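You operate a simulated robot arm through the tools that you are given. There is no shell and no other tool.

You are at the controls of a simulated robot arm. One attempt, no reset.

JOB
Swap the dirty filter cup for the blue cup.
Fine: orange pump switch off first and left off, then yellow lever shut, both before the cup comes out; dirty cup on the ledge by the grate; new cup home in the black housing; drawer shut and yellow lever open again; no leak; the narrow door stays open; leave the other cups; leave the other buttons, knobs, switches, levers, baskets and parts alone. Set down upright: white cup, what you pick out. Where these are worked on the way, their far stop is far enough and under half their travel is too little: yellow lever.

Only the result counts: the job must be done as asked and must still hold three seconds after the hand-in. Knocking over, shifting, dropping, spilling or breaking anything else fails it.

ROBOT AND FRAMES
A 6-joint arm with a two-finger parallel gripper, fixed in place. Base frame: the origin is on the floor under the middle of its stand, x ahead of it, y to its left, z up. Lengths are in m, angles in degrees, forces in N, time in s.
With the tool pointing down near the work surface it reaches from about 0.1 to 0.8 m from the base axis. Its first joint turns from -115.0 to 115.0 degrees. Payload 3.43 kg.
The tool frame sits at the grasp point between the pads (the TCP): z along the fingers, y along the line on which they close. The tips reach 0.034 m beyond it. Largest opening 0.128 m; finger width 0.024, thickness 0.012; the body of the gripper, 0.048 by 0.13 m, starts 0.096 m behind the TCP.
Orientation is told as [roll, pitch, yaw] about the base's x, y, z axes, in that order, counted from this pose: with the fingers straight down and closing along the base's y, the tool's x points along the base's -x, its y along +y and its z along -z.

CONTROLS
- The arm moves only by the tool move_arm. Its argument "moves" is a list of rows, each an object (a shift or turn left out is 0, a gripper value left out holds the last) with "offset": the shift along the tool's x, y, z in m, a list of three; "delta_rot": the turn, a rotation vector about the tool's x, y, z in degrees, a list of three. In form: [{"offset": [dx, dy, dz], "delta_rot": [rx, ry, rz]}, ...]. A call has 1 to 20 rows; each row shifts and turns the commanded pose from where the row before left it, along the tool's axes as they then stand. "hand" is the finger opening in m, from 0 to 0.128, set as the call begins (left out, the last holds). Each row takes 0.2 s and may step no farther than 0.05 m and 8.6 degrees from the row before; otherwise, or with a gripper value out of range, the whole call is refused. A pose out of reach is approached as far as the arm can. The call stops where the force on the tool passes 40 N (or 10 N more than at its start, if that is more) or the arm is blocked; 0.2 s more then pass. The fingers move at their own pace (about 0.108 m/s each) and stop on an object; they squeeze with about 41 N. The grip force told is the motor's: it shows also when the fingers shut on nothing. Time passes only in rows, and 0.2 s behind the last, so rows that do not move let the fingers close. The reply holds the time, the measured pose of the TCP, the force on the tool along the base axes, the opening and the grip force, in the units named above and with some noise, with the torque about the TCP (base axes, N m) and any sound that the robot's microphone picked up.
- Cameras (640 x 400 px; columns grow to the right, rows downward): "scene" is fixed at [0.0499, -0.4991, 1.2921]; the picture's right is [0.65, -0.76, 0.00], its down [-0.32, -0.27, -0.91] and it looks along [0.69, 0.59, -0.41] (base axes); focal length 352 px, centre (320, 200). "wrist" rides on the gripper at [0.076, -0.011, -0.16] in the tool frame; the picture's right is [0.15, 0.99, 0.00], its down [-0.88, 0.13, -0.46] and it looks along [-0.45, 0.07, 0.89] (tool axes); focal length 234 px, centre (320, 200). There is no depth. A picture from a camera that has moved, and an enlarged one, comes with that camera's place and axes in the base frame and with its lens.
- snapshot(camera): a new picture of that camera. The clock stands still meanwhile.
- move_column(by): moves the trunk up (or, below 0, down) by that many m; the arm rides with it, the base frame stays. It gives what a move gives, with no picture.
- close_up(camera, box): a new picture of the part [left, top, right, bottom] of that camera's present view, enlarged. The clock stands still meanwhile.
- sign_off(): hands the job in; it is judged then, once.

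Places have to be worked out from the pictures, the camera data and where the tool is seen. Open the gripper and draw the arm clear of the work before you hand the job in, unless the task says otherwise.

The tools are called as a command line: name --argument value ..., lists and objects as JSON in quotes. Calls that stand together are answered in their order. move_arm: Moves the arm, as the interface text tells. Its arguments: {"type":"object","properties":{"moves":{"type":"array"},"hand":{"type":"number"}},"required":["moves"]} The other tools are called the same way: move_column (by) moves the trunk up or down; snapshot (camera) takes a picture; close_up (camera, box) takes an enlarged picture of a part of a camera's view; sign_off () hands the job in.

At the start:

```text
t: 0.0
ee_pos: [0.5653, 0.0501, 1.1605]
tool_rot: [0.0, 0.0, 0.0]
force: [0.0, 0.2, -0.3]
moment: [-0.01, -0.01, -0.02]
grip_width: 0.1281
grip_force: 0.0
trunk travel left (down, up): [-0.575, 0.215]
```

scene: 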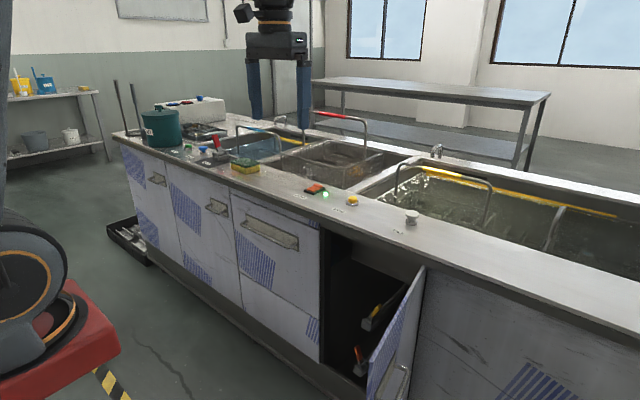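
wrist: 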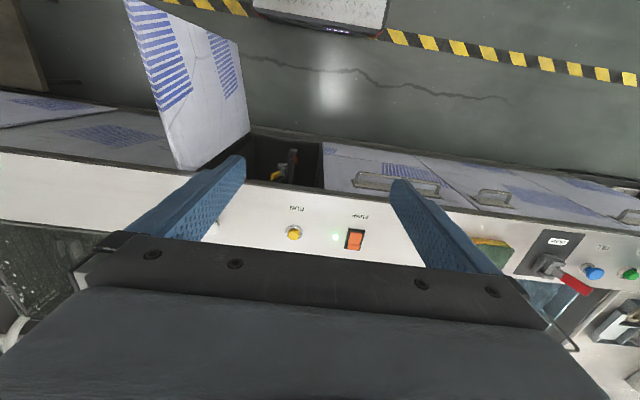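

I'll begin by looking closely at the worktop and the cabinet from both cameras before moving anything.

close_up --camera "scene" --box '[220, 130, 460, 280]'

close_up --camera "scene" --box '[300, 220, 460, 400]'

close_up --camera "scene" --box '[90, 60, 330, 210]'

close_up --camera "wrist" --box '[160, 120, 420, 280]'

close_up --camera "wrist" --box '[440, 200, 640, 360]'

```text
2.67 times, centred on (340, 205) of scene
camera zoom: at [0.0499, -0.4991, 1.2921], right [0.65, -0.76, 0.0], down [-0.32, -0.27, -0.91], along [0.69, 0.59, -0.41], focal length 940 px, centre (267, 187)
```

zoom: 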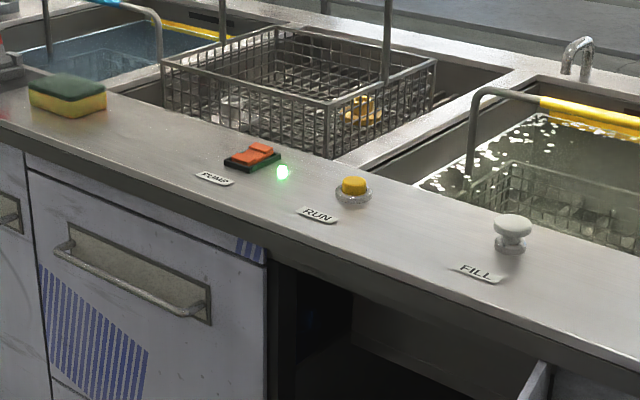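

```text
2.22 times, centred on (380, 310) of scene
camera zoom: at [0.0499, -0.4991, 1.2921], right [0.65, -0.76, 0.0], down [-0.32, -0.27, -0.91], along [0.69, 0.59, -0.41], focal length 783 px, centre (187, -44)
```

zoom: 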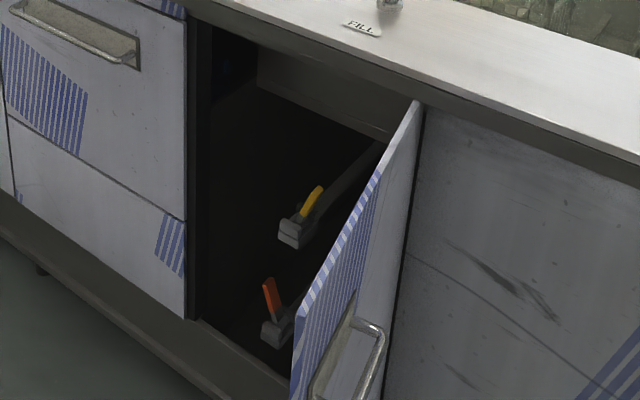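

```text
2.67 times, centred on (210, 135) of scene
camera zoom: at [0.0499, -0.4991, 1.2921], right [0.65, -0.76, 0.0], down [-0.32, -0.27, -0.91], along [0.69, 0.59, -0.41], focal length 940 px, centre (613, 373)
```

zoom: 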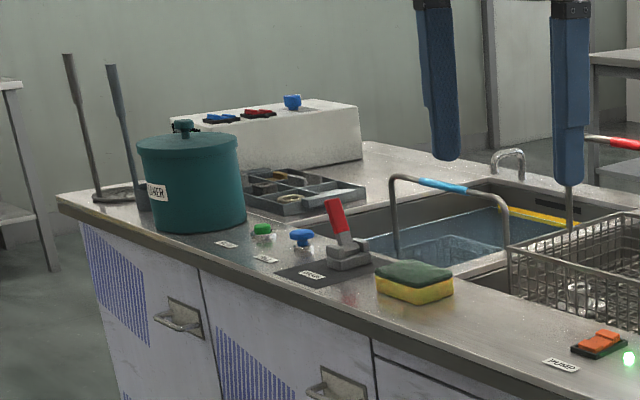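

```text
2.46 times, centred on (290, 200) of wrist
camera zoom: at [0.4904, 0.0377, 1.3188], right [-0.15, 0.99, 0.0], down [0.88, 0.13, 0.46], along [0.45, 0.07, -0.89], focal length 576 px, centre (394, 200)
```

zoom: 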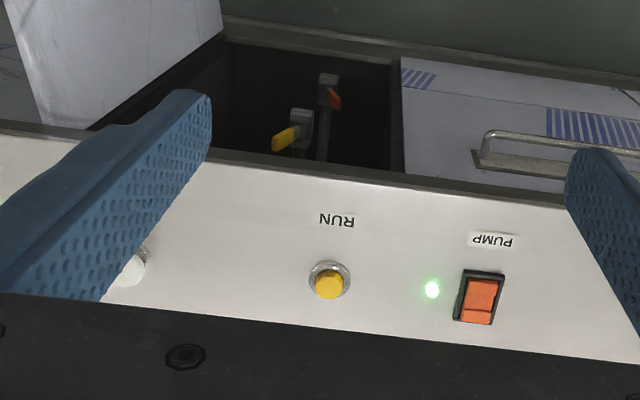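

```text
2.50 times, centred on (540, 280) of wrist
camera zoom: at [0.4904, 0.0377, 1.3188], right [-0.15, 0.99, 0.0], down [0.88, 0.13, 0.46], along [0.45, 0.07, -0.89], focal length 585 px, centre (-230, 0)
```

zoom: 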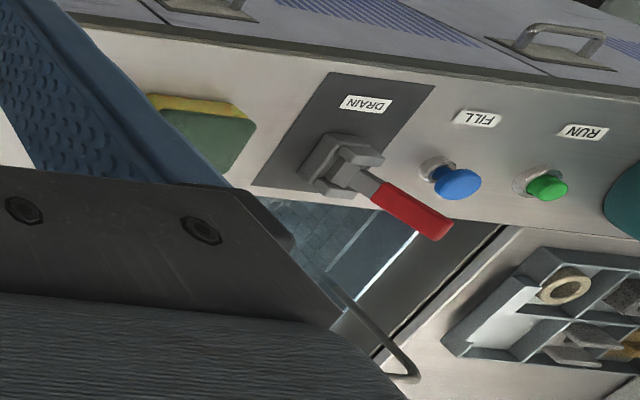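

The counter top triangulates to about z 0.87, with the pump switch near (0.80, 0.165). Next I'm looking for the drawer, the cups, the housing and the grate.

close_up --camera "scene" --box '[90, 200, 190, 280]'

close_up --camera "scene" --box '[0, 50, 120, 160]'

close_up --camera "scene" --box '[140, 80, 260, 180]'

close_up --camera "wrist" --box '[240, 130, 340, 200]'

close_up --camera "scene" --box '[0, 200, 130, 400]'

close_up --camera "scene" --box '[360, 140, 640, 300]'

```text
5.00 times, centred on (140, 240) of scene
camera zoom: at [0.0499, -0.4991, 1.2921], right [0.65, -0.76, 0.0], down [-0.32, -0.27, -0.91], along [0.69, 0.59, -0.41], focal length 1762 px, centre (1220, 0)
```

zoom: 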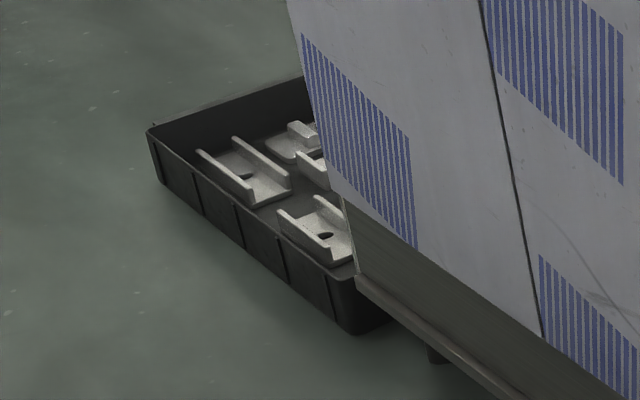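

```text
3.64 times, centred on (60, 105) of scene
camera zoom: at [0.0499, -0.4991, 1.2921], right [0.65, -0.76, 0.0], down [-0.32, -0.27, -0.91], along [0.69, 0.59, -0.41], focal length 1282 px, centre (1266, 546)
```

zoom: 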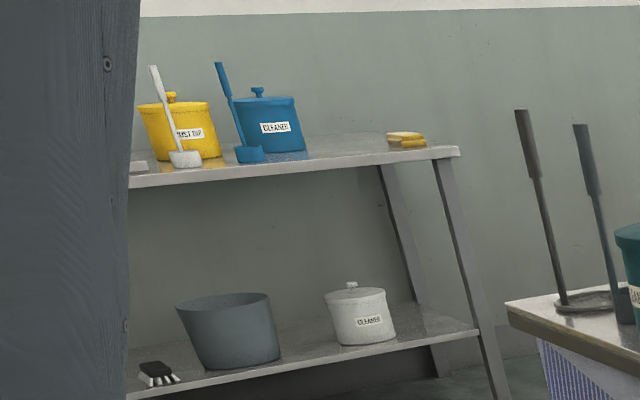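

```text
4.00 times, centred on (200, 130) of scene
camera zoom: at [0.0499, -0.4991, 1.2921], right [0.65, -0.76, 0.0], down [-0.32, -0.27, -0.91], along [0.69, 0.59, -0.41], focal length 1410 px, centre (800, 480)
```

zoom: 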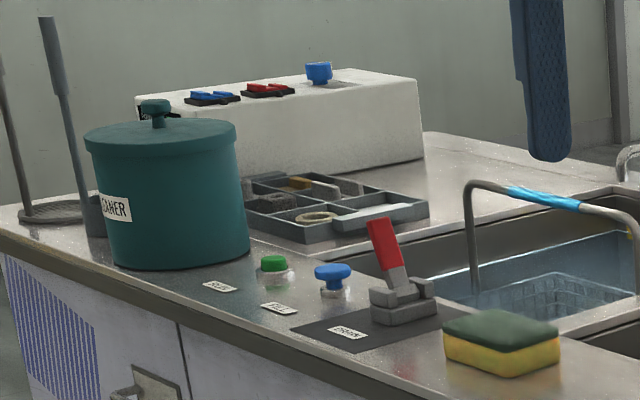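

```text
5.71 times, centred on (290, 165) of wrist
camera zoom: at [0.4904, 0.0377, 1.3188], right [-0.15, 0.99, 0.0], down [0.88, 0.13, 0.46], along [0.45, 0.07, -0.89], focal length 1338 px, centre (491, 400)
```

zoom: 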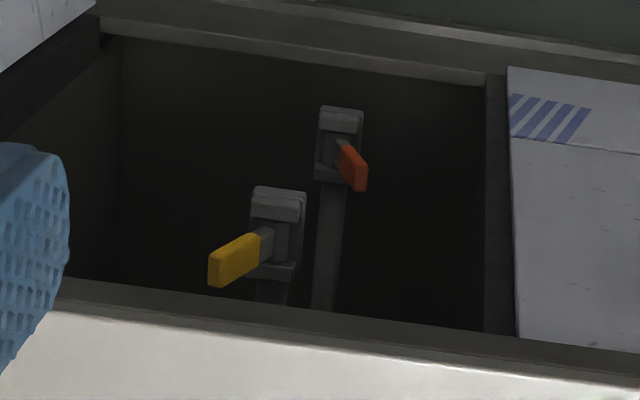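

```text
2.00 times, centred on (65, 300) of scene
camera zoom: at [0.0499, -0.4991, 1.2921], right [0.65, -0.76, 0.0], down [-0.32, -0.27, -0.91], along [0.69, 0.59, -0.41], focal length 705 px, centre (830, 0)
```

zoom: 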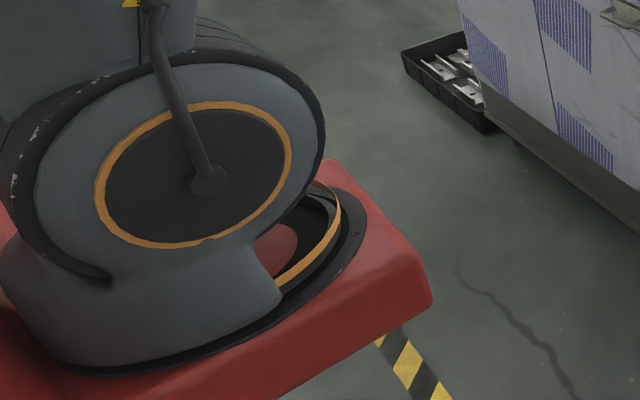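

```text
2.29 times, centred on (500, 220) of scene
camera zoom: at [0.0499, -0.4991, 1.2921], right [0.65, -0.76, 0.0], down [-0.32, -0.27, -0.91], along [0.69, 0.59, -0.41], focal length 806 px, centre (-91, 154)
```

zoom: 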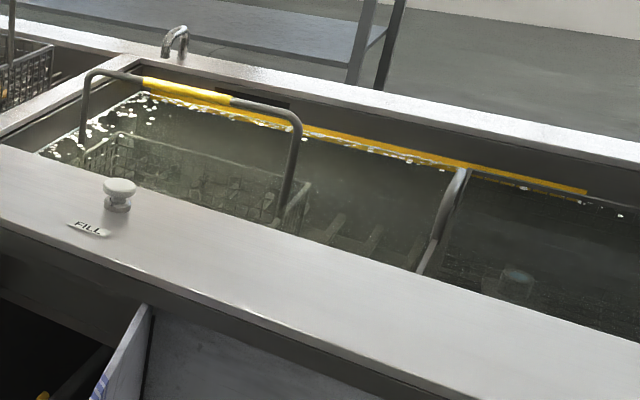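

close_up --camera "scene" --box '[270, 130, 400, 200]'

close_up --camera "scene" --box '[310, 250, 400, 380]'

close_up --camera "scene" --box '[140, 90, 240, 160]'

close_up --camera "scene" --box '[120, 130, 330, 270]'

close_up --camera "wrist" --box '[320, 150, 640, 230]'

close_up --camera "scene" --box '[300, 60, 560, 190]'

```text
4.92 times, centred on (335, 165) of scene
camera zoom: at [0.0499, -0.4991, 1.2921], right [0.65, -0.76, 0.0], down [-0.32, -0.27, -0.91], along [0.69, 0.59, -0.41], focal length 1735 px, centre (246, 372)
```

zoom: 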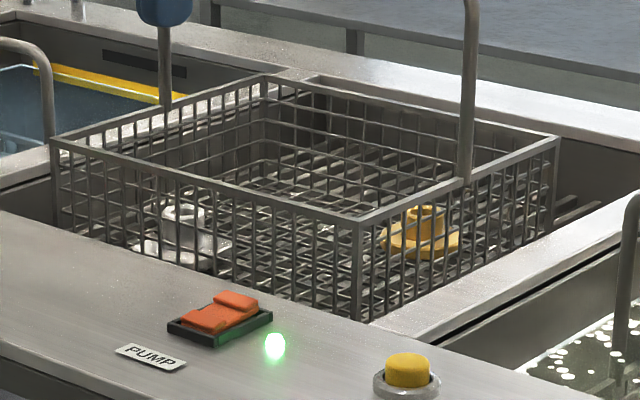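

```text
3.08 times, centred on (355, 315) of scene
camera zoom: at [0.0499, -0.4991, 1.2921], right [0.65, -0.76, 0.0], down [-0.32, -0.27, -0.91], along [0.69, 0.59, -0.41], focal length 1085 px, centre (212, -154)
```

zoom: 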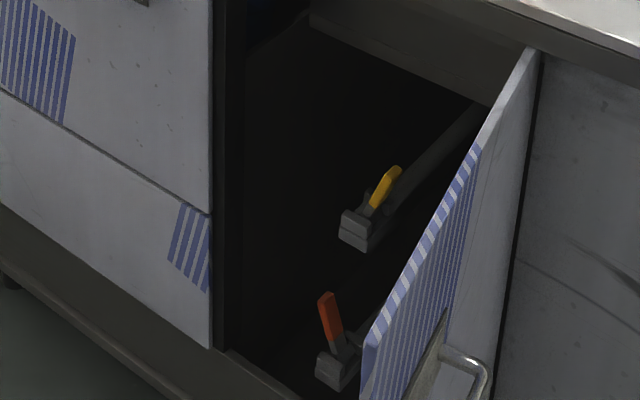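

```text
5.71 times, centred on (190, 125) of scene
camera zoom: at [0.0499, -0.4991, 1.2921], right [0.65, -0.76, 0.0], down [-0.32, -0.27, -0.91], along [0.69, 0.59, -0.41], focal length 2014 px, centre (1063, 629)
```

zoom: 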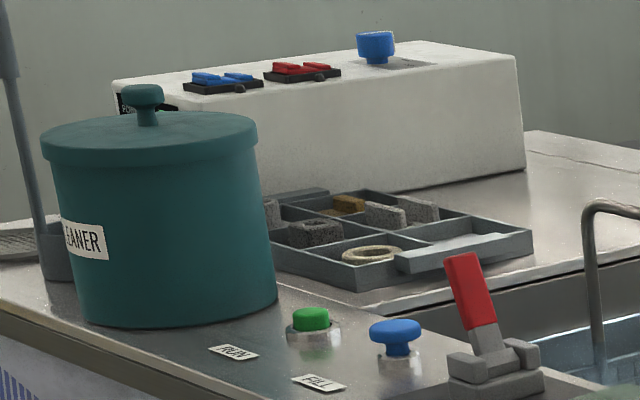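

```text
2.86 times, centred on (225, 200) of scene
camera zoom: at [0.0499, -0.4991, 1.2921], right [0.65, -0.76, 0.0], down [-0.32, -0.27, -0.91], along [0.69, 0.59, -0.41], focal length 1007 px, centre (591, 200)
```

zoom: 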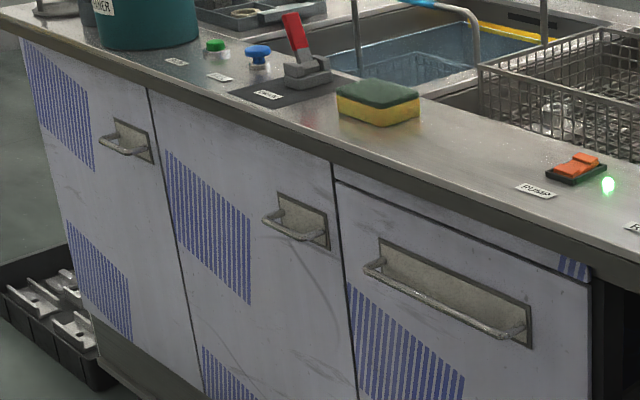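

```text
2.00 times, centred on (480, 190) of wrist
camera zoom: at [0.4904, 0.0377, 1.3188], right [-0.15, 0.99, 0.0], down [0.88, 0.13, 0.46], along [0.45, 0.07, -0.89], focal length 468 px, centre (0, 220)
```

zoom: 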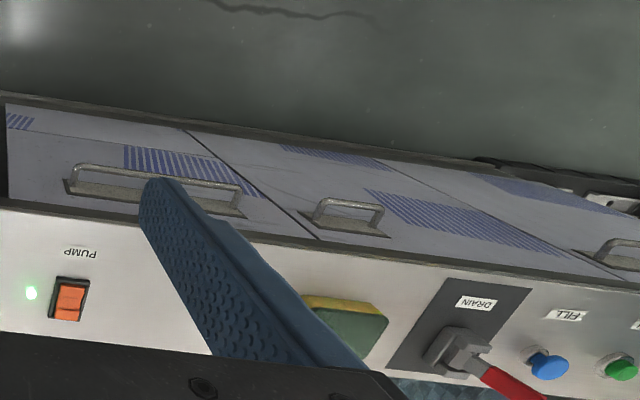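

```text
2.46 times, centred on (430, 125) of scene
camera zoom: at [0.0499, -0.4991, 1.2921], right [0.65, -0.76, 0.0], down [-0.32, -0.27, -0.91], along [0.69, 0.59, -0.41], focal length 868 px, centre (49, 385)
```

zoom: 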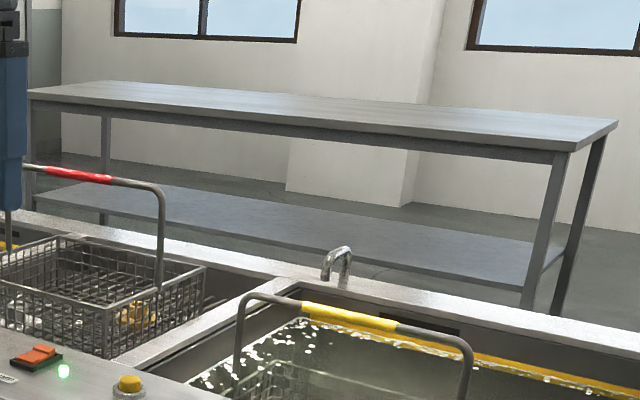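

close_up --camera "scene" --box '[315, 225, 385, 275]'

close_up --camera "scene" --box '[230, 190, 340, 370]'

close_up --camera "scene" --box '[340, 280, 400, 380]'

```text
8.00 times, centred on (350, 250) of scene
camera zoom: at [0.0499, -0.4991, 1.2921], right [0.65, -0.76, 0.0], down [-0.32, -0.27, -0.91], along [0.69, 0.59, -0.41], focal length 2820 px, centre (80, -200)
```

zoom: 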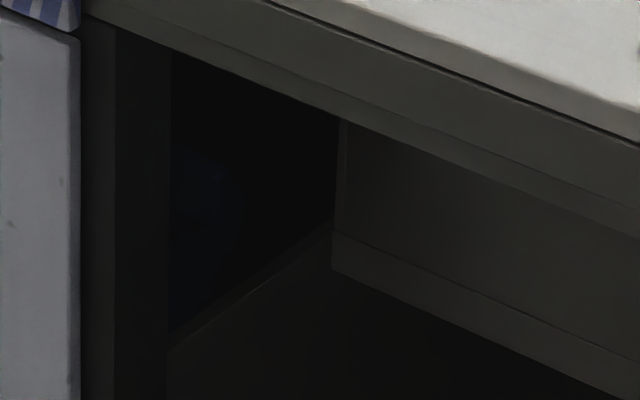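

```text
2.22 times, centred on (285, 280) of scene
camera zoom: at [0.0499, -0.4991, 1.2921], right [0.65, -0.76, 0.0], down [-0.32, -0.27, -0.91], along [0.69, 0.59, -0.41], focal length 783 px, centre (398, 22)
```

zoom: 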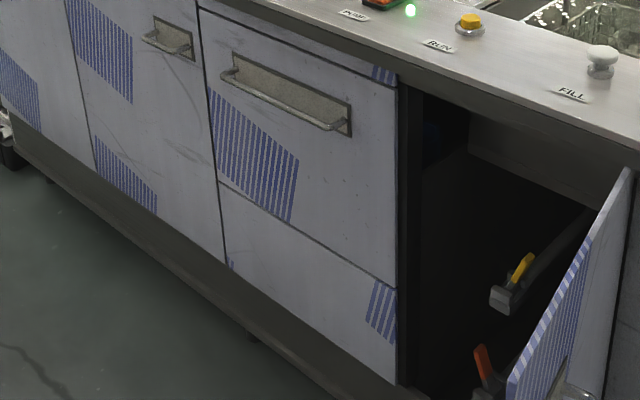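

```text
4.00 times, centred on (370, 330) of scene
camera zoom: at [0.0499, -0.4991, 1.2921], right [0.65, -0.76, 0.0], down [-0.32, -0.27, -0.91], along [0.69, 0.59, -0.41], focal length 1410 px, centre (120, -320)
```

zoom: 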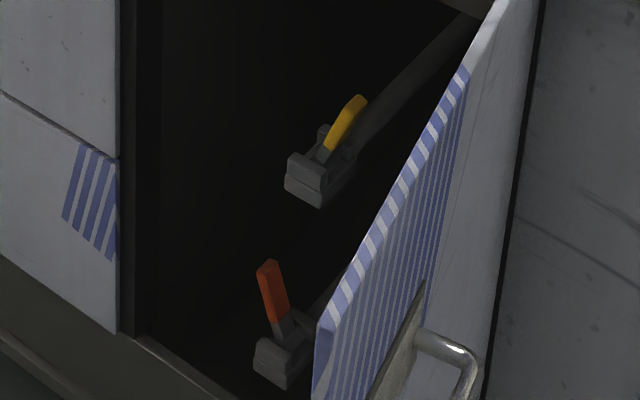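

close_up --camera "scene" --box '[298, 178, 338, 203]'

close_up --camera "wrist" --box '[330, 220, 380, 255]'

close_up --camera "scene" --box '[355, 295, 395, 335]'

close_up --camera "scene" --box '[185, 125, 240, 170]'

```text
16.00 times, centred on (318, 190) of scene
camera zoom: at [0.0499, -0.4991, 1.2921], right [0.65, -0.76, 0.0], down [-0.32, -0.27, -0.91], along [0.69, 0.59, -0.41], focal length 5640 px, centre (352, 352)
```

zoom: 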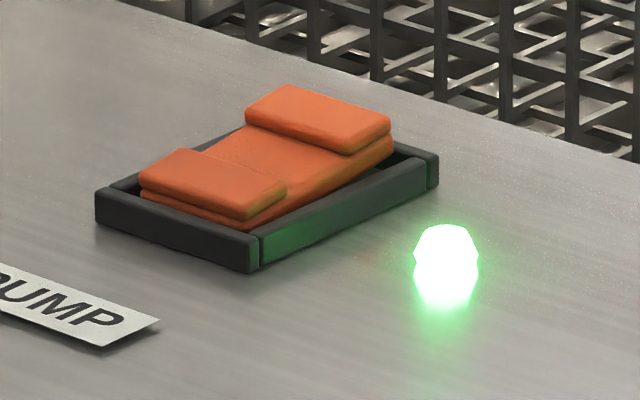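

```text
11.43 times, centred on (355, 238) of wrist
camera zoom: at [0.4904, 0.0377, 1.3188], right [-0.15, 0.99, 0.0], down [0.88, 0.13, 0.46], along [0.45, 0.07, -0.89], focal length 2676 px, centre (-80, -229)
```

zoom: 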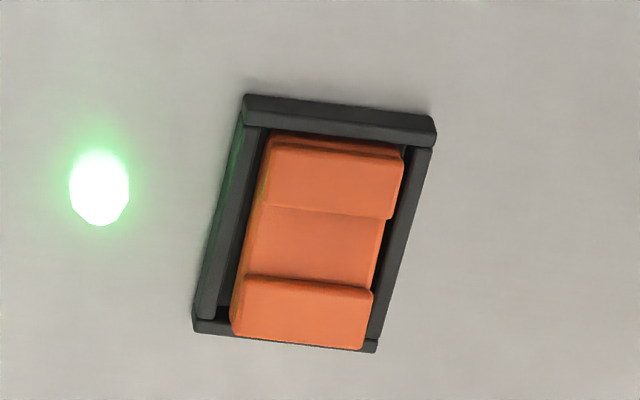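

```text
10.00 times, centred on (375, 315) of scene
camera zoom: at [0.0499, -0.4991, 1.2921], right [0.65, -0.76, 0.0], down [-0.32, -0.27, -0.91], along [0.69, 0.59, -0.41], focal length 3525 px, centre (-230, -950)
```

zoom: 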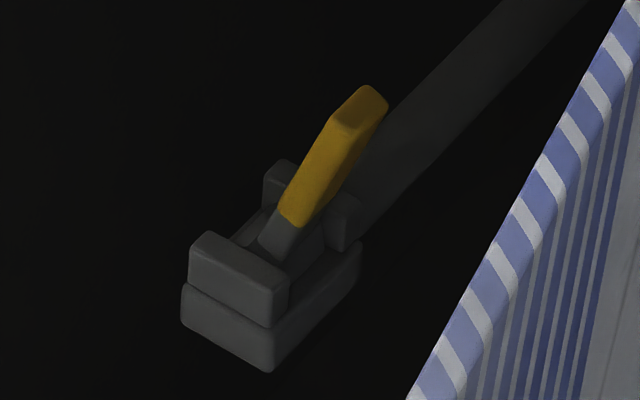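

```text
8.89 times, centred on (212, 148) of scene
camera zoom: at [0.0499, -0.4991, 1.2921], right [0.65, -0.76, 0.0], down [-0.32, -0.27, -0.91], along [0.69, 0.59, -0.41], focal length 3133 px, centre (1276, 667)
```

zoom: 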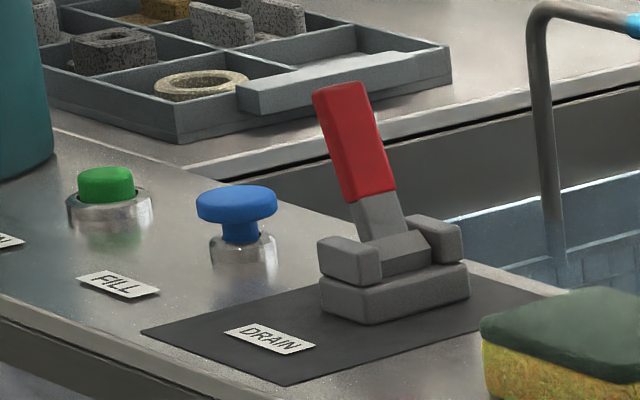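

The rocker's far half (larger x) is raised, so that is the half to press. I'll close the fingers and move in above the switch, then check the view.

move_arm --moves '[{"offset": [-0.03, 0.0166, 0.01]}, {"offset": [-0.03, 0.0166, 0.01]}, {"offset": [-0.03, 0.0166, 0.01]}, {"offset": [-0.03, 0.0166, 0.01]}, {"offset": [-0.03, 0.0166, 0.01]}, {"offset": [-0.03, 0.0166, 0.01]}, {"offset": [-0.03, 0.0164, 0.01]}]' --hand 0

snapshot --camera "scene"

snapshot --camera "wrist"

```text
t: 1.6
ee_pos: [0.7754, 0.1652, 1.0903]
tool_rot: [0.0, -0.1, 0.0]
force: [-0.8, 0.4, 0.2]
moment: [0.02, -0.05, -0.01]
grip_width: 0.0002
grip_force: 33.1
trunk travel left (down, up): [-0.575, 0.215]
```

```text
taken
```

scene: 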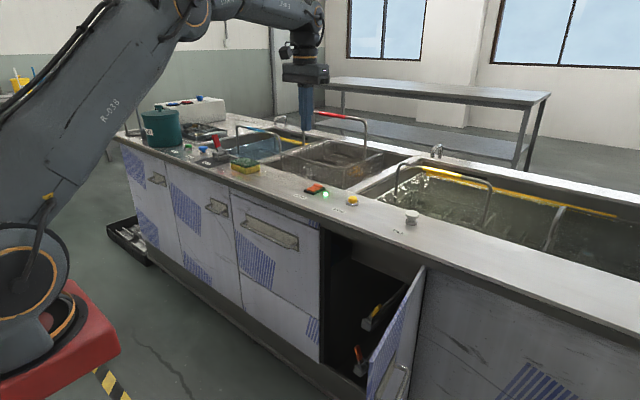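

```text
taken
camera wrist: at [0.7001, 0.1534, 1.2494], right [-0.15, 0.99, 0.0], down [0.88, 0.13, 0.46], along [0.45, 0.07, -0.89], focal length 234 px, centre (320, 200)
```

wrist: 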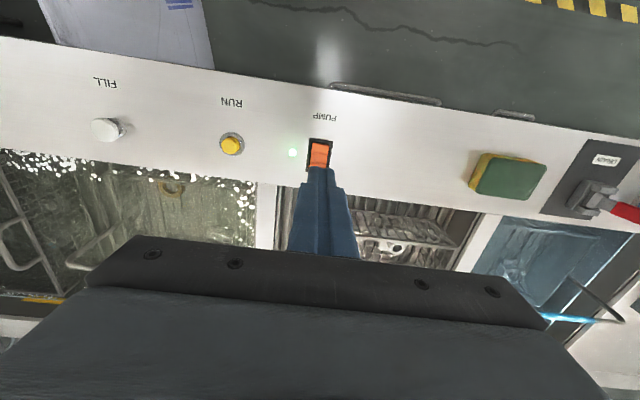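

close_up --camera "scene" --box '[280, 90, 340, 200]'

close_up --camera "wrist" --box '[270, 120, 370, 190]'

```text
3.64 times, centred on (310, 145) of scene
camera zoom: at [0.0499, -0.4991, 1.2921], right [0.65, -0.76, 0.0], down [-0.32, -0.27, -0.91], along [0.69, 0.59, -0.41], focal length 1282 px, centre (356, 400)
```

zoom: 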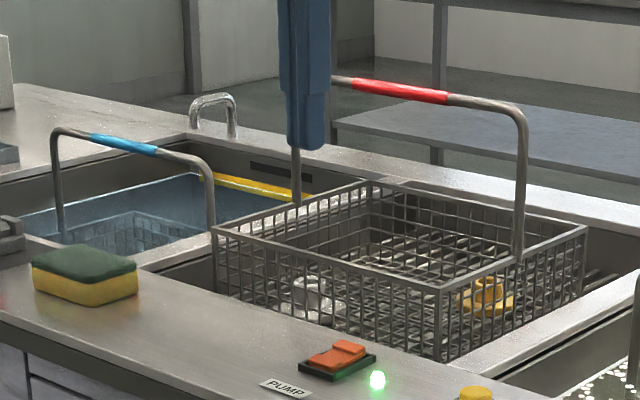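

```text
5.71 times, centred on (320, 155) of wrist
camera zoom: at [0.7001, 0.1534, 1.2494], right [-0.15, 0.99, 0.0], down [0.88, 0.13, 0.46], along [0.45, 0.07, -0.89], focal length 1338 px, centre (320, 457)
```

zoom: 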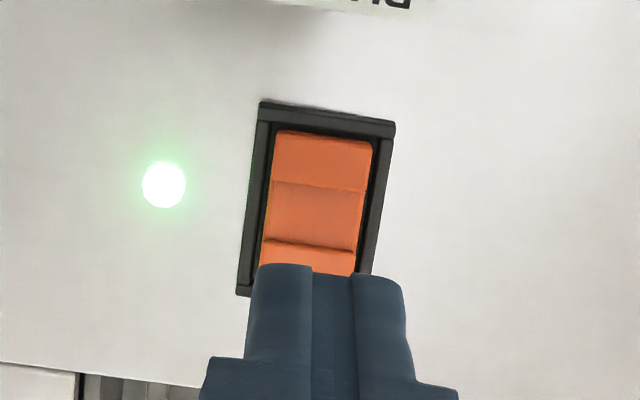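

The switch centre works out to about (0.808, 0.170), with the raised half near x 0.822 and its top near z 0.88. I'll move over it and come down, checking that the arm actually reaches.

move_arm --moves '[{"offset": [-0.023, 0.0025, 0.02]}, {"offset": [-0.023, 0.0025, 0.03]}, {"offset": [0, 0, 0.04]}, {"offset": [0, 0, 0.04]}, {"offset": [0, 0, 0]}]'

close_up --camera "wrist" --box '[240, 80, 400, 200]'

close_up --camera "scene" --box '[280, 130, 350, 210]'

```text
t: 2.8
ee_pos: [0.8229, 0.1704, 0.9595]
tool_rot: [-0.1, 0.0, -0.1]
force: [-0.4, 0.3, -0.2]
moment: [0.0, 0.05, 0.01]
grip_width: 0.0
grip_force: 33.3
trunk travel left (down, up): [-0.575, 0.215]
```

```text
3.33 times, centred on (320, 140) of wrist
camera zoom: at [0.7471, 0.1584, 1.1191], right [-0.15, 0.99, 0.0], down [0.88, 0.13, 0.46], along [0.45, 0.07, -0.89], focal length 781 px, centre (320, 400)
```

zoom: 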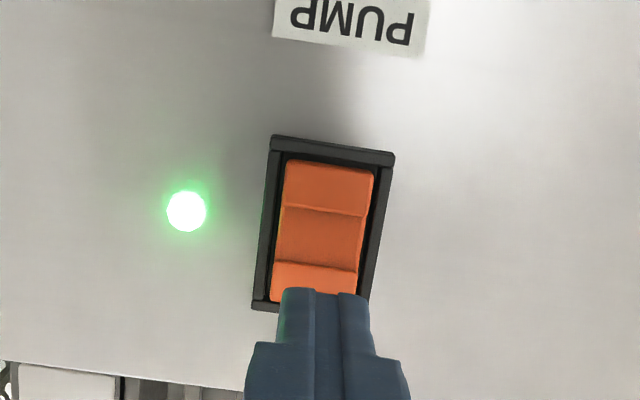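

```text
5.00 times, centred on (315, 170) of scene
camera zoom: at [0.0499, -0.4991, 1.2921], right [0.65, -0.76, 0.0], down [-0.32, -0.27, -0.91], along [0.69, 0.59, -0.41], focal length 1762 px, centre (345, 350)
```

zoom: 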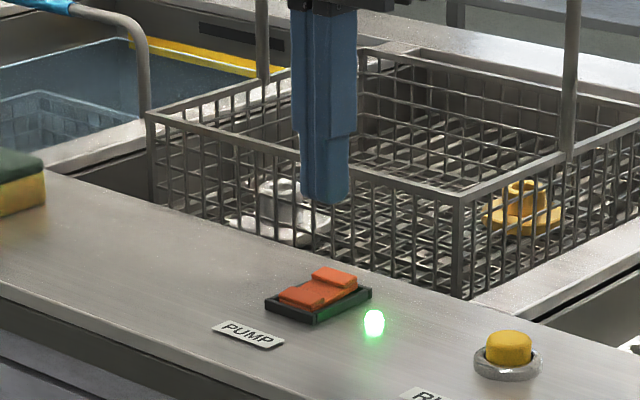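

I'm aligned to within a few millimetres, so I'll press down in small steps on the raised far half.

move_arm --moves '[{"offset": [-0.002, -0.001, 0.03]}, {"offset": [0, 0, 0.005]}, {"offset": [0, 0, 0.004]}, {"offset": [0, 0, 0.004]}, {"offset": [0, 0, 0.003]}, {"offset": [0, 0, 0.003]}, {"offset": [0, 0, 0]}]'

close_up --camera "scene" --box '[280, 130, 350, 210]'

close_up --camera "wrist" --box '[240, 80, 400, 200]'

```text
t: 4.4
ee_pos: [0.8236, 0.1687, 0.9124]
tool_rot: [0.0, 0.0, 0.0]
force: [-0.4, -0.2, -0.3]
moment: [0.01, -0.02, -0.04]
grip_width: 0.0002
grip_force: 32.7
trunk travel left (down, up): [-0.575, 0.215]
```

```text
5.00 times, centred on (315, 170) of scene
camera zoom: at [0.0499, -0.4991, 1.2921], right [0.65, -0.76, 0.0], down [-0.32, -0.27, -0.91], along [0.69, 0.59, -0.41], focal length 1762 px, centre (345, 350)
```

zoom: 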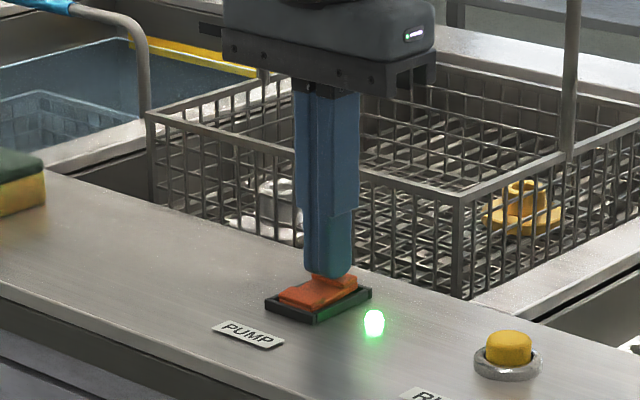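

```text
3.33 times, centred on (320, 140) of wrist
camera zoom: at [0.7482, 0.1572, 1.0701], right [-0.15, 0.99, 0.0], down [0.88, 0.13, 0.46], along [0.45, 0.07, -0.89], focal length 781 px, centre (320, 400)
```

zoom: 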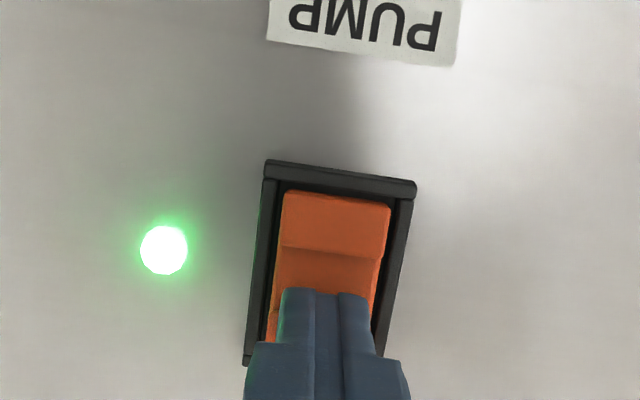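

No contact force yet with the tip at z 0.878. I'll continue down in 3 mm steps.

move_arm --moves '[{"offset": [0, 0, 0.003]}, {"offset": [0, 0, 0.003]}, {"offset": [0, 0, 0.003]}, {"offset": [0, 0, 0]}]'

close_up --camera "scene" --box '[280, 130, 350, 210]'

```text
t: 5.5
ee_pos: [0.8251, 0.1699, 0.9077]
tool_rot: [0.1, -0.5, -0.1]
force: [0.3, -0.8, 10.9]
moment: [0.0, 0.09, 0.01]
grip_width: 0.0
grip_force: 32.8
trunk travel left (down, up): [-0.575, 0.215]
stopped in row 4: the force on the tool passed its limit at 41 N (the readings are from after the stop); the commanded pose is now the measured one
```

```text
5.00 times, centred on (315, 170) of scene
camera zoom: at [0.0499, -0.4991, 1.2921], right [0.65, -0.76, 0.0], down [-0.32, -0.27, -0.91], along [0.69, 0.59, -0.41], focal length 1762 px, centre (345, 350)
```

zoom: 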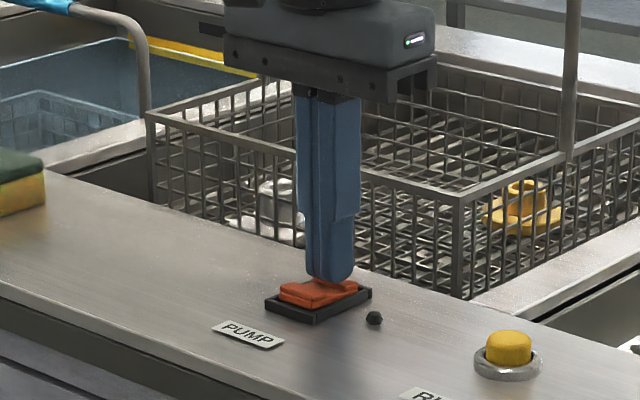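

The LED has gone out, so the pump is off. I'll retract up and back from the counter, lower the trunk, and look into the narrow cabinet at the yellow lever.

move_arm --moves '[{"offset": [0, 0, -0.04]}, {"offset": [0, 0, -0.05]}, {"offset": [0, 0, -0.05]}, {"offset": [0.045, 0, -0.01]}, {"offset": [0.045, -0.02, 0]}, {"offset": [0.045, -0.02, 0]}, {"offset": [0.045, -0.02, 0]}, {"offset": [0.045, -0.02, 0]}, {"offset": [0.045, -0.02, 0]}, {"offset": [0.045, -0.02, 0]}, {"offset": [0.03, -0.02, 0]}, {"offset": [0, -0.03, 0]}, {"offset": [0, -0.03, 0]}]'

close_up --camera "scene" --box '[280, 160, 380, 220]'

snapshot --camera "wrist"

```text
t: 8.3
ee_pos: [0.478, -0.0303, 1.0555]
tool_rot: [0.0, -0.2, 0.1]
force: [0.4, 0.1, 0.4]
moment: [0.0, 0.02, -0.02]
grip_width: 0.0
grip_force: 32.6
trunk travel left (down, up): [-0.575, 0.215]
```

```text
6.40 times, centred on (330, 190) of scene
camera zoom: at [0.0499, -0.4991, 1.2921], right [0.65, -0.76, 0.0], down [-0.32, -0.27, -0.91], along [0.69, 0.59, -0.41], focal length 2256 px, centre (256, 264)
```

zoom: 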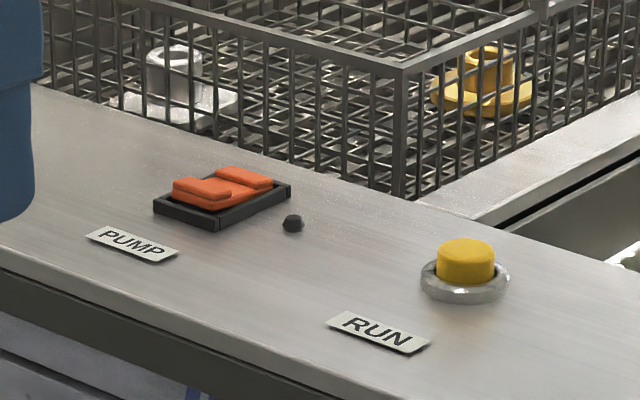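

```text
taken
camera wrist: at [0.4013, -0.043, 1.2134], right [-0.15, 0.99, 0.0], down [0.88, 0.13, 0.46], along [0.46, 0.07, -0.89], focal length 234 px, centre (320, 200)
```

wrist: 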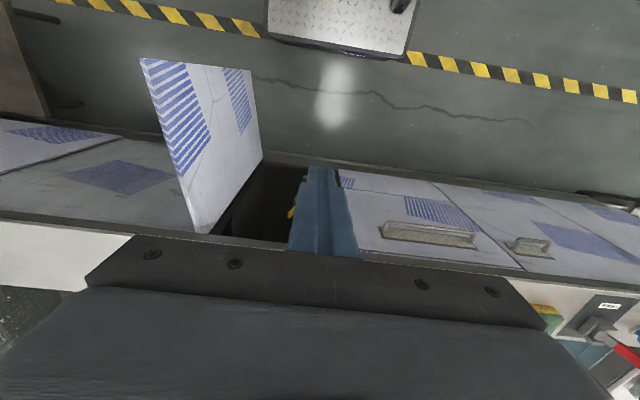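

The switch now shows its near half raised and its LED dark. I'll lower the trunk in front of the cabinet and then tilt the tool forward.

move_column --by -0.35

snapshot --camera "scene"

snapshot --camera "wrist"

```text
t: 11.8
ee_pos: [0.4792, -0.0299, 0.7038]
tool_rot: [0.1, -0.3, 0.0]
force: [0.1, 0.2, -0.1]
moment: [-0.03, -0.02, -0.04]
grip_width: 0.0001
grip_force: 32.6
trunk travel left (down, up): [-0.225, 0.565]
```

```text
taken
```

scene: 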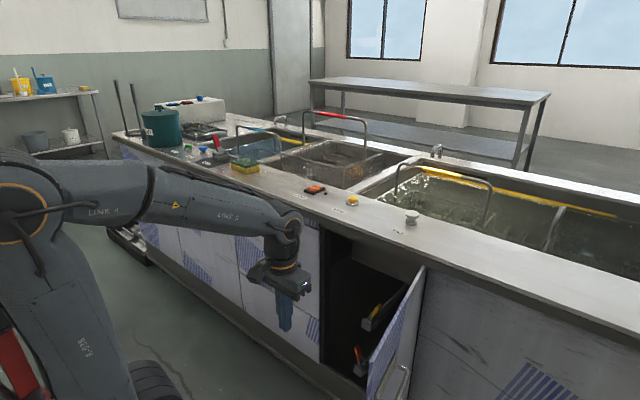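

```text
taken
camera wrist: at [0.4027, -0.0425, 0.8622], right [-0.15, 0.99, 0.0], down [0.88, 0.13, 0.46], along [0.46, 0.07, -0.89], focal length 234 px, centre (320, 200)
```

wrist: 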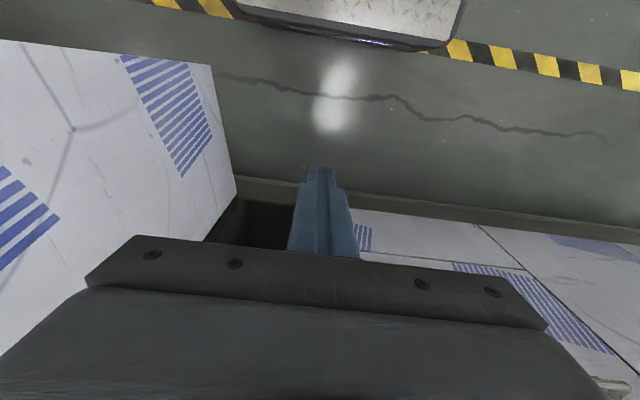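

Now I'll tilt the tool about 45° forward so the wrist camera looks into the cabinet.

move_arm --moves '[{"delta_rot": [0, -8, 0]}, {"delta_rot": [0, -8, 0]}, {"delta_rot": [0, -8, 0]}, {"delta_rot": [0, -8, 0]}, {"delta_rot": [0, -8, 0]}, {"delta_rot": [0, -8, 0]}, {"delta_rot": [0, 0, 0]}]'

snapshot --camera "wrist"

```text
t: 13.4
ee_pos: [0.597, -0.0472, 0.718]
tool_rot: [0.3, -46.5, -0.2]
force: [-0.4, 0.2, 0.2]
moment: [0.01, 0.01, 0.0]
grip_width: 0.0
grip_force: 33.1
out of reach, approached as far as the arm can: row 1, 2, 3, 4, 5, 6
trunk travel left (down, up): [-0.225, 0.565]
```

```text
taken
camera wrist: at [0.4293, -0.0595, 0.7716], right [-0.1, 0.99, -0.1], down [0.27, 0.13, 0.95], along [0.96, 0.07, -0.28], focal length 234 px, centre (320, 200)
```

wrist: 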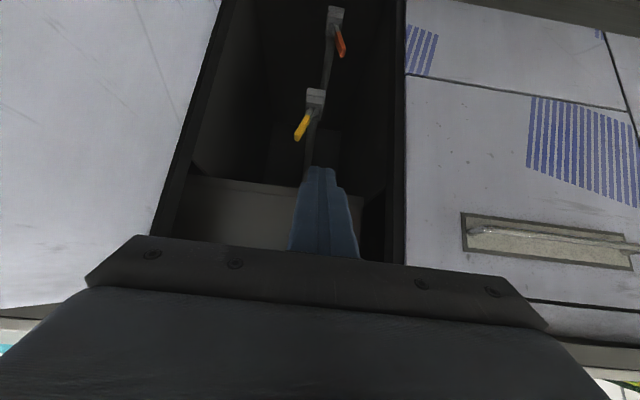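

close_up --camera "wrist" --box '[270, 0, 390, 180]'

close_up --camera "wrist" --box '[280, 70, 350, 150]'

close_up --camera "wrist" --box '[400, 160, 640, 320]'

snapshot --camera "scene"

```text
2.22 times, centred on (330, 90) of wrist
camera zoom: at [0.4293, -0.0595, 0.7716], right [-0.1, 0.99, -0.1], down [0.27, 0.13, 0.95], along [0.96, 0.07, -0.28], focal length 520 px, centre (298, 444)
```

zoom: 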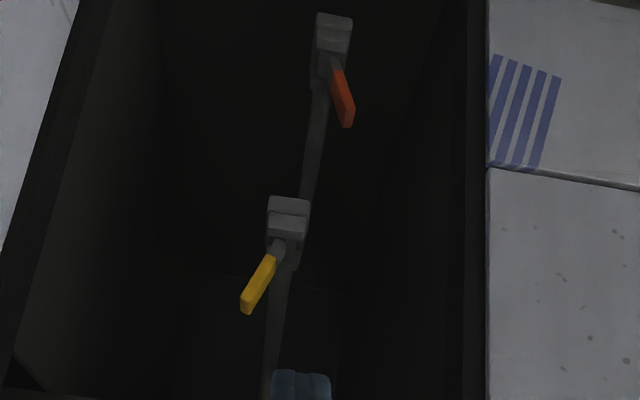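

```text
5.00 times, centred on (315, 110) of wrist
camera zoom: at [0.4293, -0.0595, 0.7716], right [-0.1, 0.99, -0.1], down [0.27, 0.13, 0.95], along [0.96, 0.07, -0.28], focal length 1171 px, centre (345, 650)
```

zoom: 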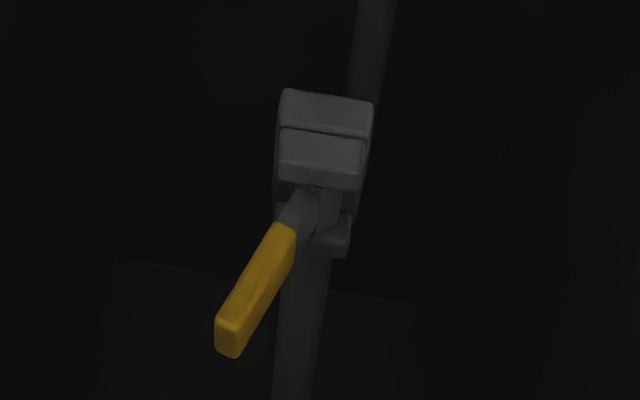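

```text
2.50 times, centred on (520, 240) of wrist
camera zoom: at [0.4293, -0.0595, 0.7716], right [-0.1, 0.99, -0.1], down [0.27, 0.13, 0.95], along [0.96, 0.07, -0.28], focal length 585 px, centre (-180, 100)
```

zoom: 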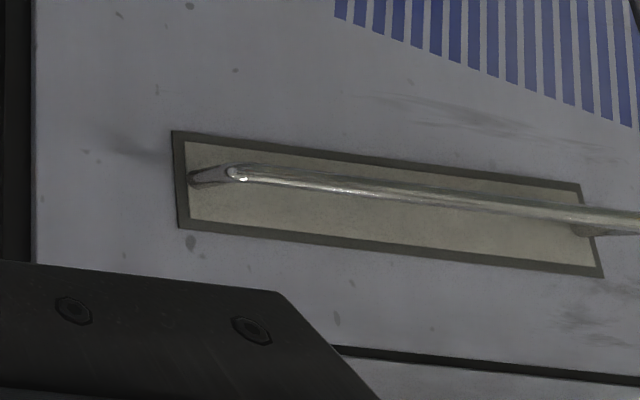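

```text
taken
```

scene: 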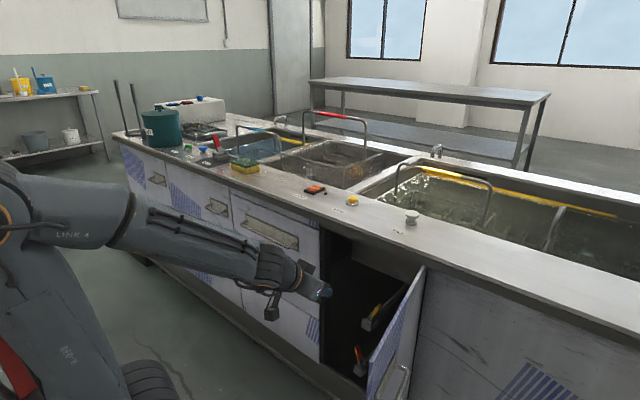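

The pipe stubs run straight back along x and the levers stand up from their ends. The yellow lever leans to −y, with its tip near (0.818, −0.086, 0.545), and the orange-red one below it leans to +y. So shutting the yellow lever means swinging it toward +y. I'll lower the trunk to get level with it.

move_column --by -0.15

snapshot --camera "wrist"

close_up --camera "wrist" --box '[240, 60, 400, 260]'

snapshot --camera "scene"

```text
t: 15.1
ee_pos: [0.6381, -0.0472, 0.5681]
tool_rot: [0.2, -46.6, 0.0]
force: [-0.4, 0.0, 0.1]
moment: [-0.01, 0.02, 0.03]
grip_width: 0.0
grip_force: 32.6
trunk travel left (down, up): [-0.075, 0.715]
```

```text
taken
camera wrist: at [0.471, -0.0594, 0.6217], right [-0.1, 0.99, -0.1], down [0.27, 0.13, 0.95], along [0.96, 0.07, -0.29], focal length 234 px, centre (320, 200)
```

wrist: 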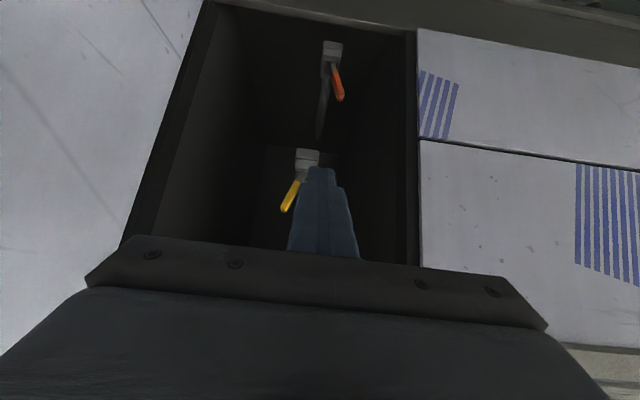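

```text
2.00 times, centred on (320, 160) of wrist
camera zoom: at [0.471, -0.0594, 0.6217], right [-0.1, 0.99, -0.1], down [0.27, 0.13, 0.95], along [0.96, 0.07, -0.29], focal length 468 px, centre (320, 280)
```

zoom: 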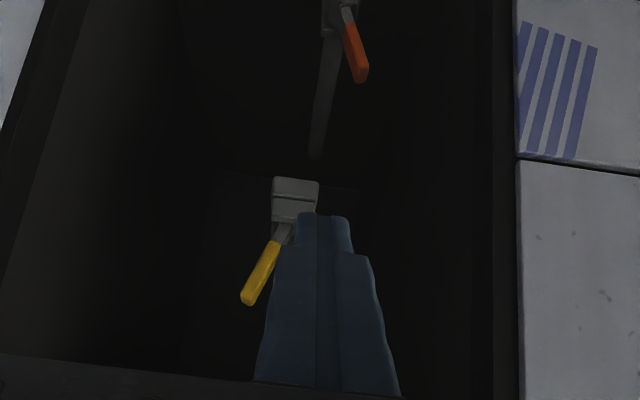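

```text
taken
```

scene: 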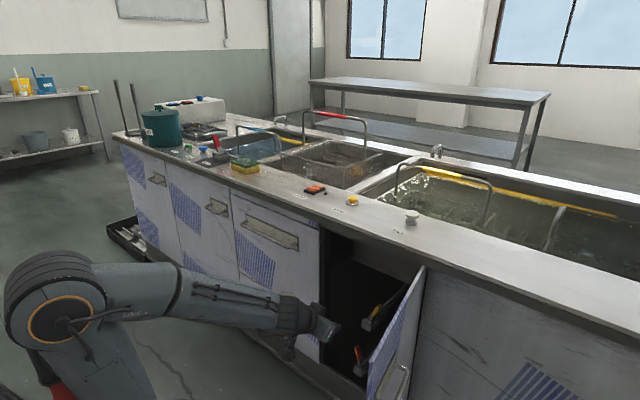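

Three views agree: the yellow handle runs from about (0.81, −0.068, 0.497) up to (0.819, −0.087, 0.545). I'll open the fingers to 5 cm and make a small test move forward, to see whether the commanded pose matches the measured one.

move_arm --moves '[{"offset": [-0.0067, 0, 0.0074]}, {"offset": [-0.0067, 0, 0.0074]}]' --hand 0.05

```text
t: 15.7
ee_pos: [0.6577, -0.0467, 0.5677]
tool_rot: [0.4, -46.4, -0.1]
force: [0.3, 0.1, 0.1]
moment: [0.0, 0.0, 0.04]
grip_width: 0.0498
grip_force: 0.0
trunk travel left (down, up): [-0.075, 0.715]
```

The commanded pose tracks the measured one. I'll advance to just short of the handle with the fingers straddling it in y.

move_arm --moves '[{"offset": [-0.022, -0.0155, 0.0288]}, {"offset": [-0.022, -0.0155, 0.0288]}, {"offset": [0, 0, 0]}]'

close_up --camera "wrist" --box '[240, 90, 400, 260]'

close_up --camera "scene" --box '[310, 260, 430, 360]'

```text
t: 16.5
ee_pos: [0.7294, -0.0778, 0.5596]
tool_rot: [0.3, -46.5, -0.1]
force: [0.0, 0.2, 0.3]
moment: [0.01, -0.01, -0.01]
grip_width: 0.0501
grip_force: 0.0
trunk travel left (down, up): [-0.075, 0.715]
```

```text
2.35 times, centred on (320, 175) of wrist
camera zoom: at [0.5622, -0.091, 0.6141], right [-0.1, 0.99, -0.1], down [0.27, 0.13, 0.95], along [0.96, 0.07, -0.29], focal length 551 px, centre (320, 259)
```

zoom: 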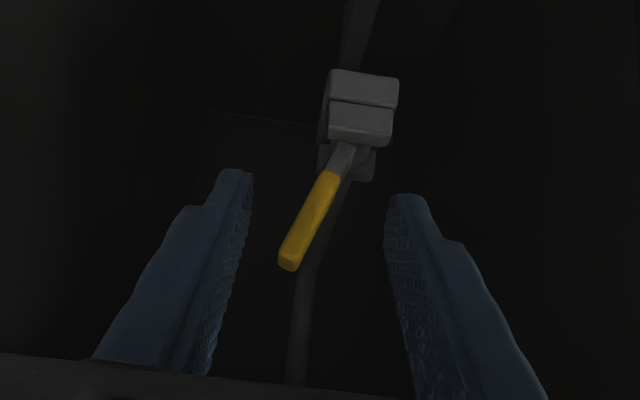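

```text
4.00 times, centred on (370, 310) of scene
camera zoom: at [0.0499, -0.4991, 1.2921], right [0.65, -0.76, 0.0], down [-0.32, -0.27, -0.91], along [0.69, 0.59, -0.41], focal length 1410 px, centre (120, -240)
```

zoom: 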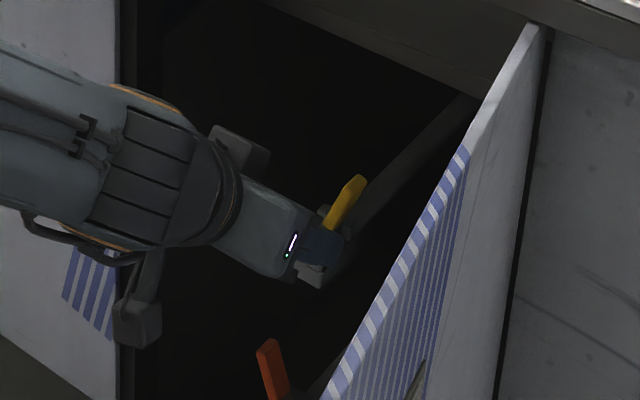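

move_arm --moves '[{"offset": [-0.0174, 0, 0.0325]}, {"offset": [-0.0174, 0, 0.0325]}, {"offset": [0, 0, 0]}]'

close_up --camera "wrist" --box '[240, 90, 400, 260]'

```text
t: 17.3
ee_pos: [0.8009, -0.0765, 0.5406]
tool_rot: [0.2, -46.5, -0.1]
force: [-0.9, -0.4, 0.3]
moment: [-0.01, -0.02, 0.01]
grip_width: 0.0497
grip_force: 0.1
trunk travel left (down, up): [-0.075, 0.715]
```

```text
2.35 times, centred on (320, 175) of wrist
camera zoom: at [0.6344, -0.09, 0.5942], right [-0.1, 0.99, -0.1], down [0.28, 0.13, 0.95], along [0.96, 0.07, -0.29], focal length 551 px, centre (320, 259)
```

zoom: 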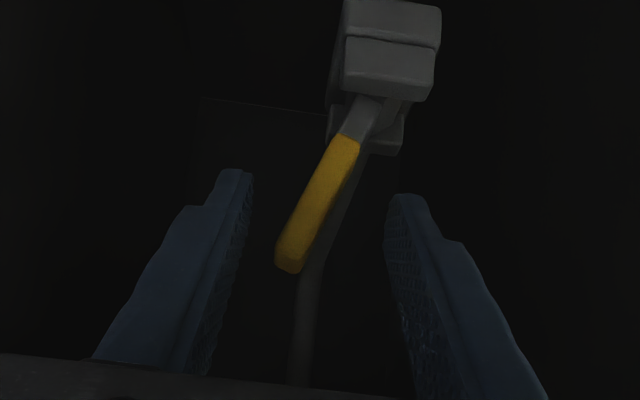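

The handle sits between the fingers. I'll sweep toward +y in small steps to swing the lever shut.

move_arm --moves '[{"offset": [0, 0.007, 0]}, {"offset": [0, 0.007, 0]}, {"offset": [0, 0.007, 0]}, {"offset": [0, 0.006, 0]}, {"offset": [0, 0.006, 0]}, {"offset": [0, 0.006, 0]}, {"offset": [0, 0.005, 0]}]'

close_up --camera "wrist" --box '[240, 90, 400, 260]'

```text
t: 18.9
ee_pos: [0.8005, -0.0337, 0.5399]
tool_rot: [0.4, -46.6, -0.1]
force: [0.5, 0.5, -0.2]
moment: [0.03, -0.02, 0.02]
grip_width: 0.05
grip_force: 0.0
trunk travel left (down, up): [-0.075, 0.715]
```

```text
2.35 times, centred on (320, 175) of wrist
camera zoom: at [0.6341, -0.0463, 0.594], right [-0.1, 0.99, -0.1], down [0.28, 0.13, 0.95], along [0.96, 0.07, -0.29], focal length 551 px, centre (320, 259)
```

zoom: 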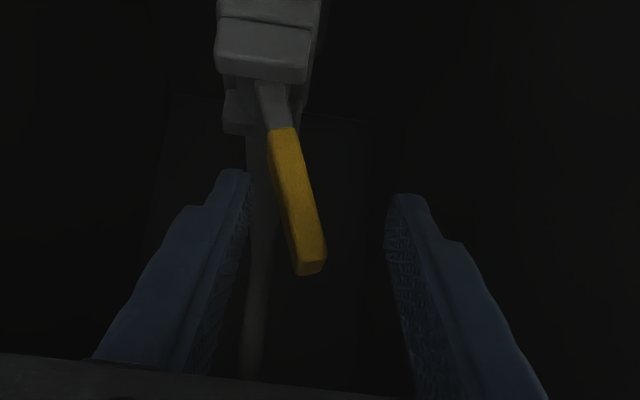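

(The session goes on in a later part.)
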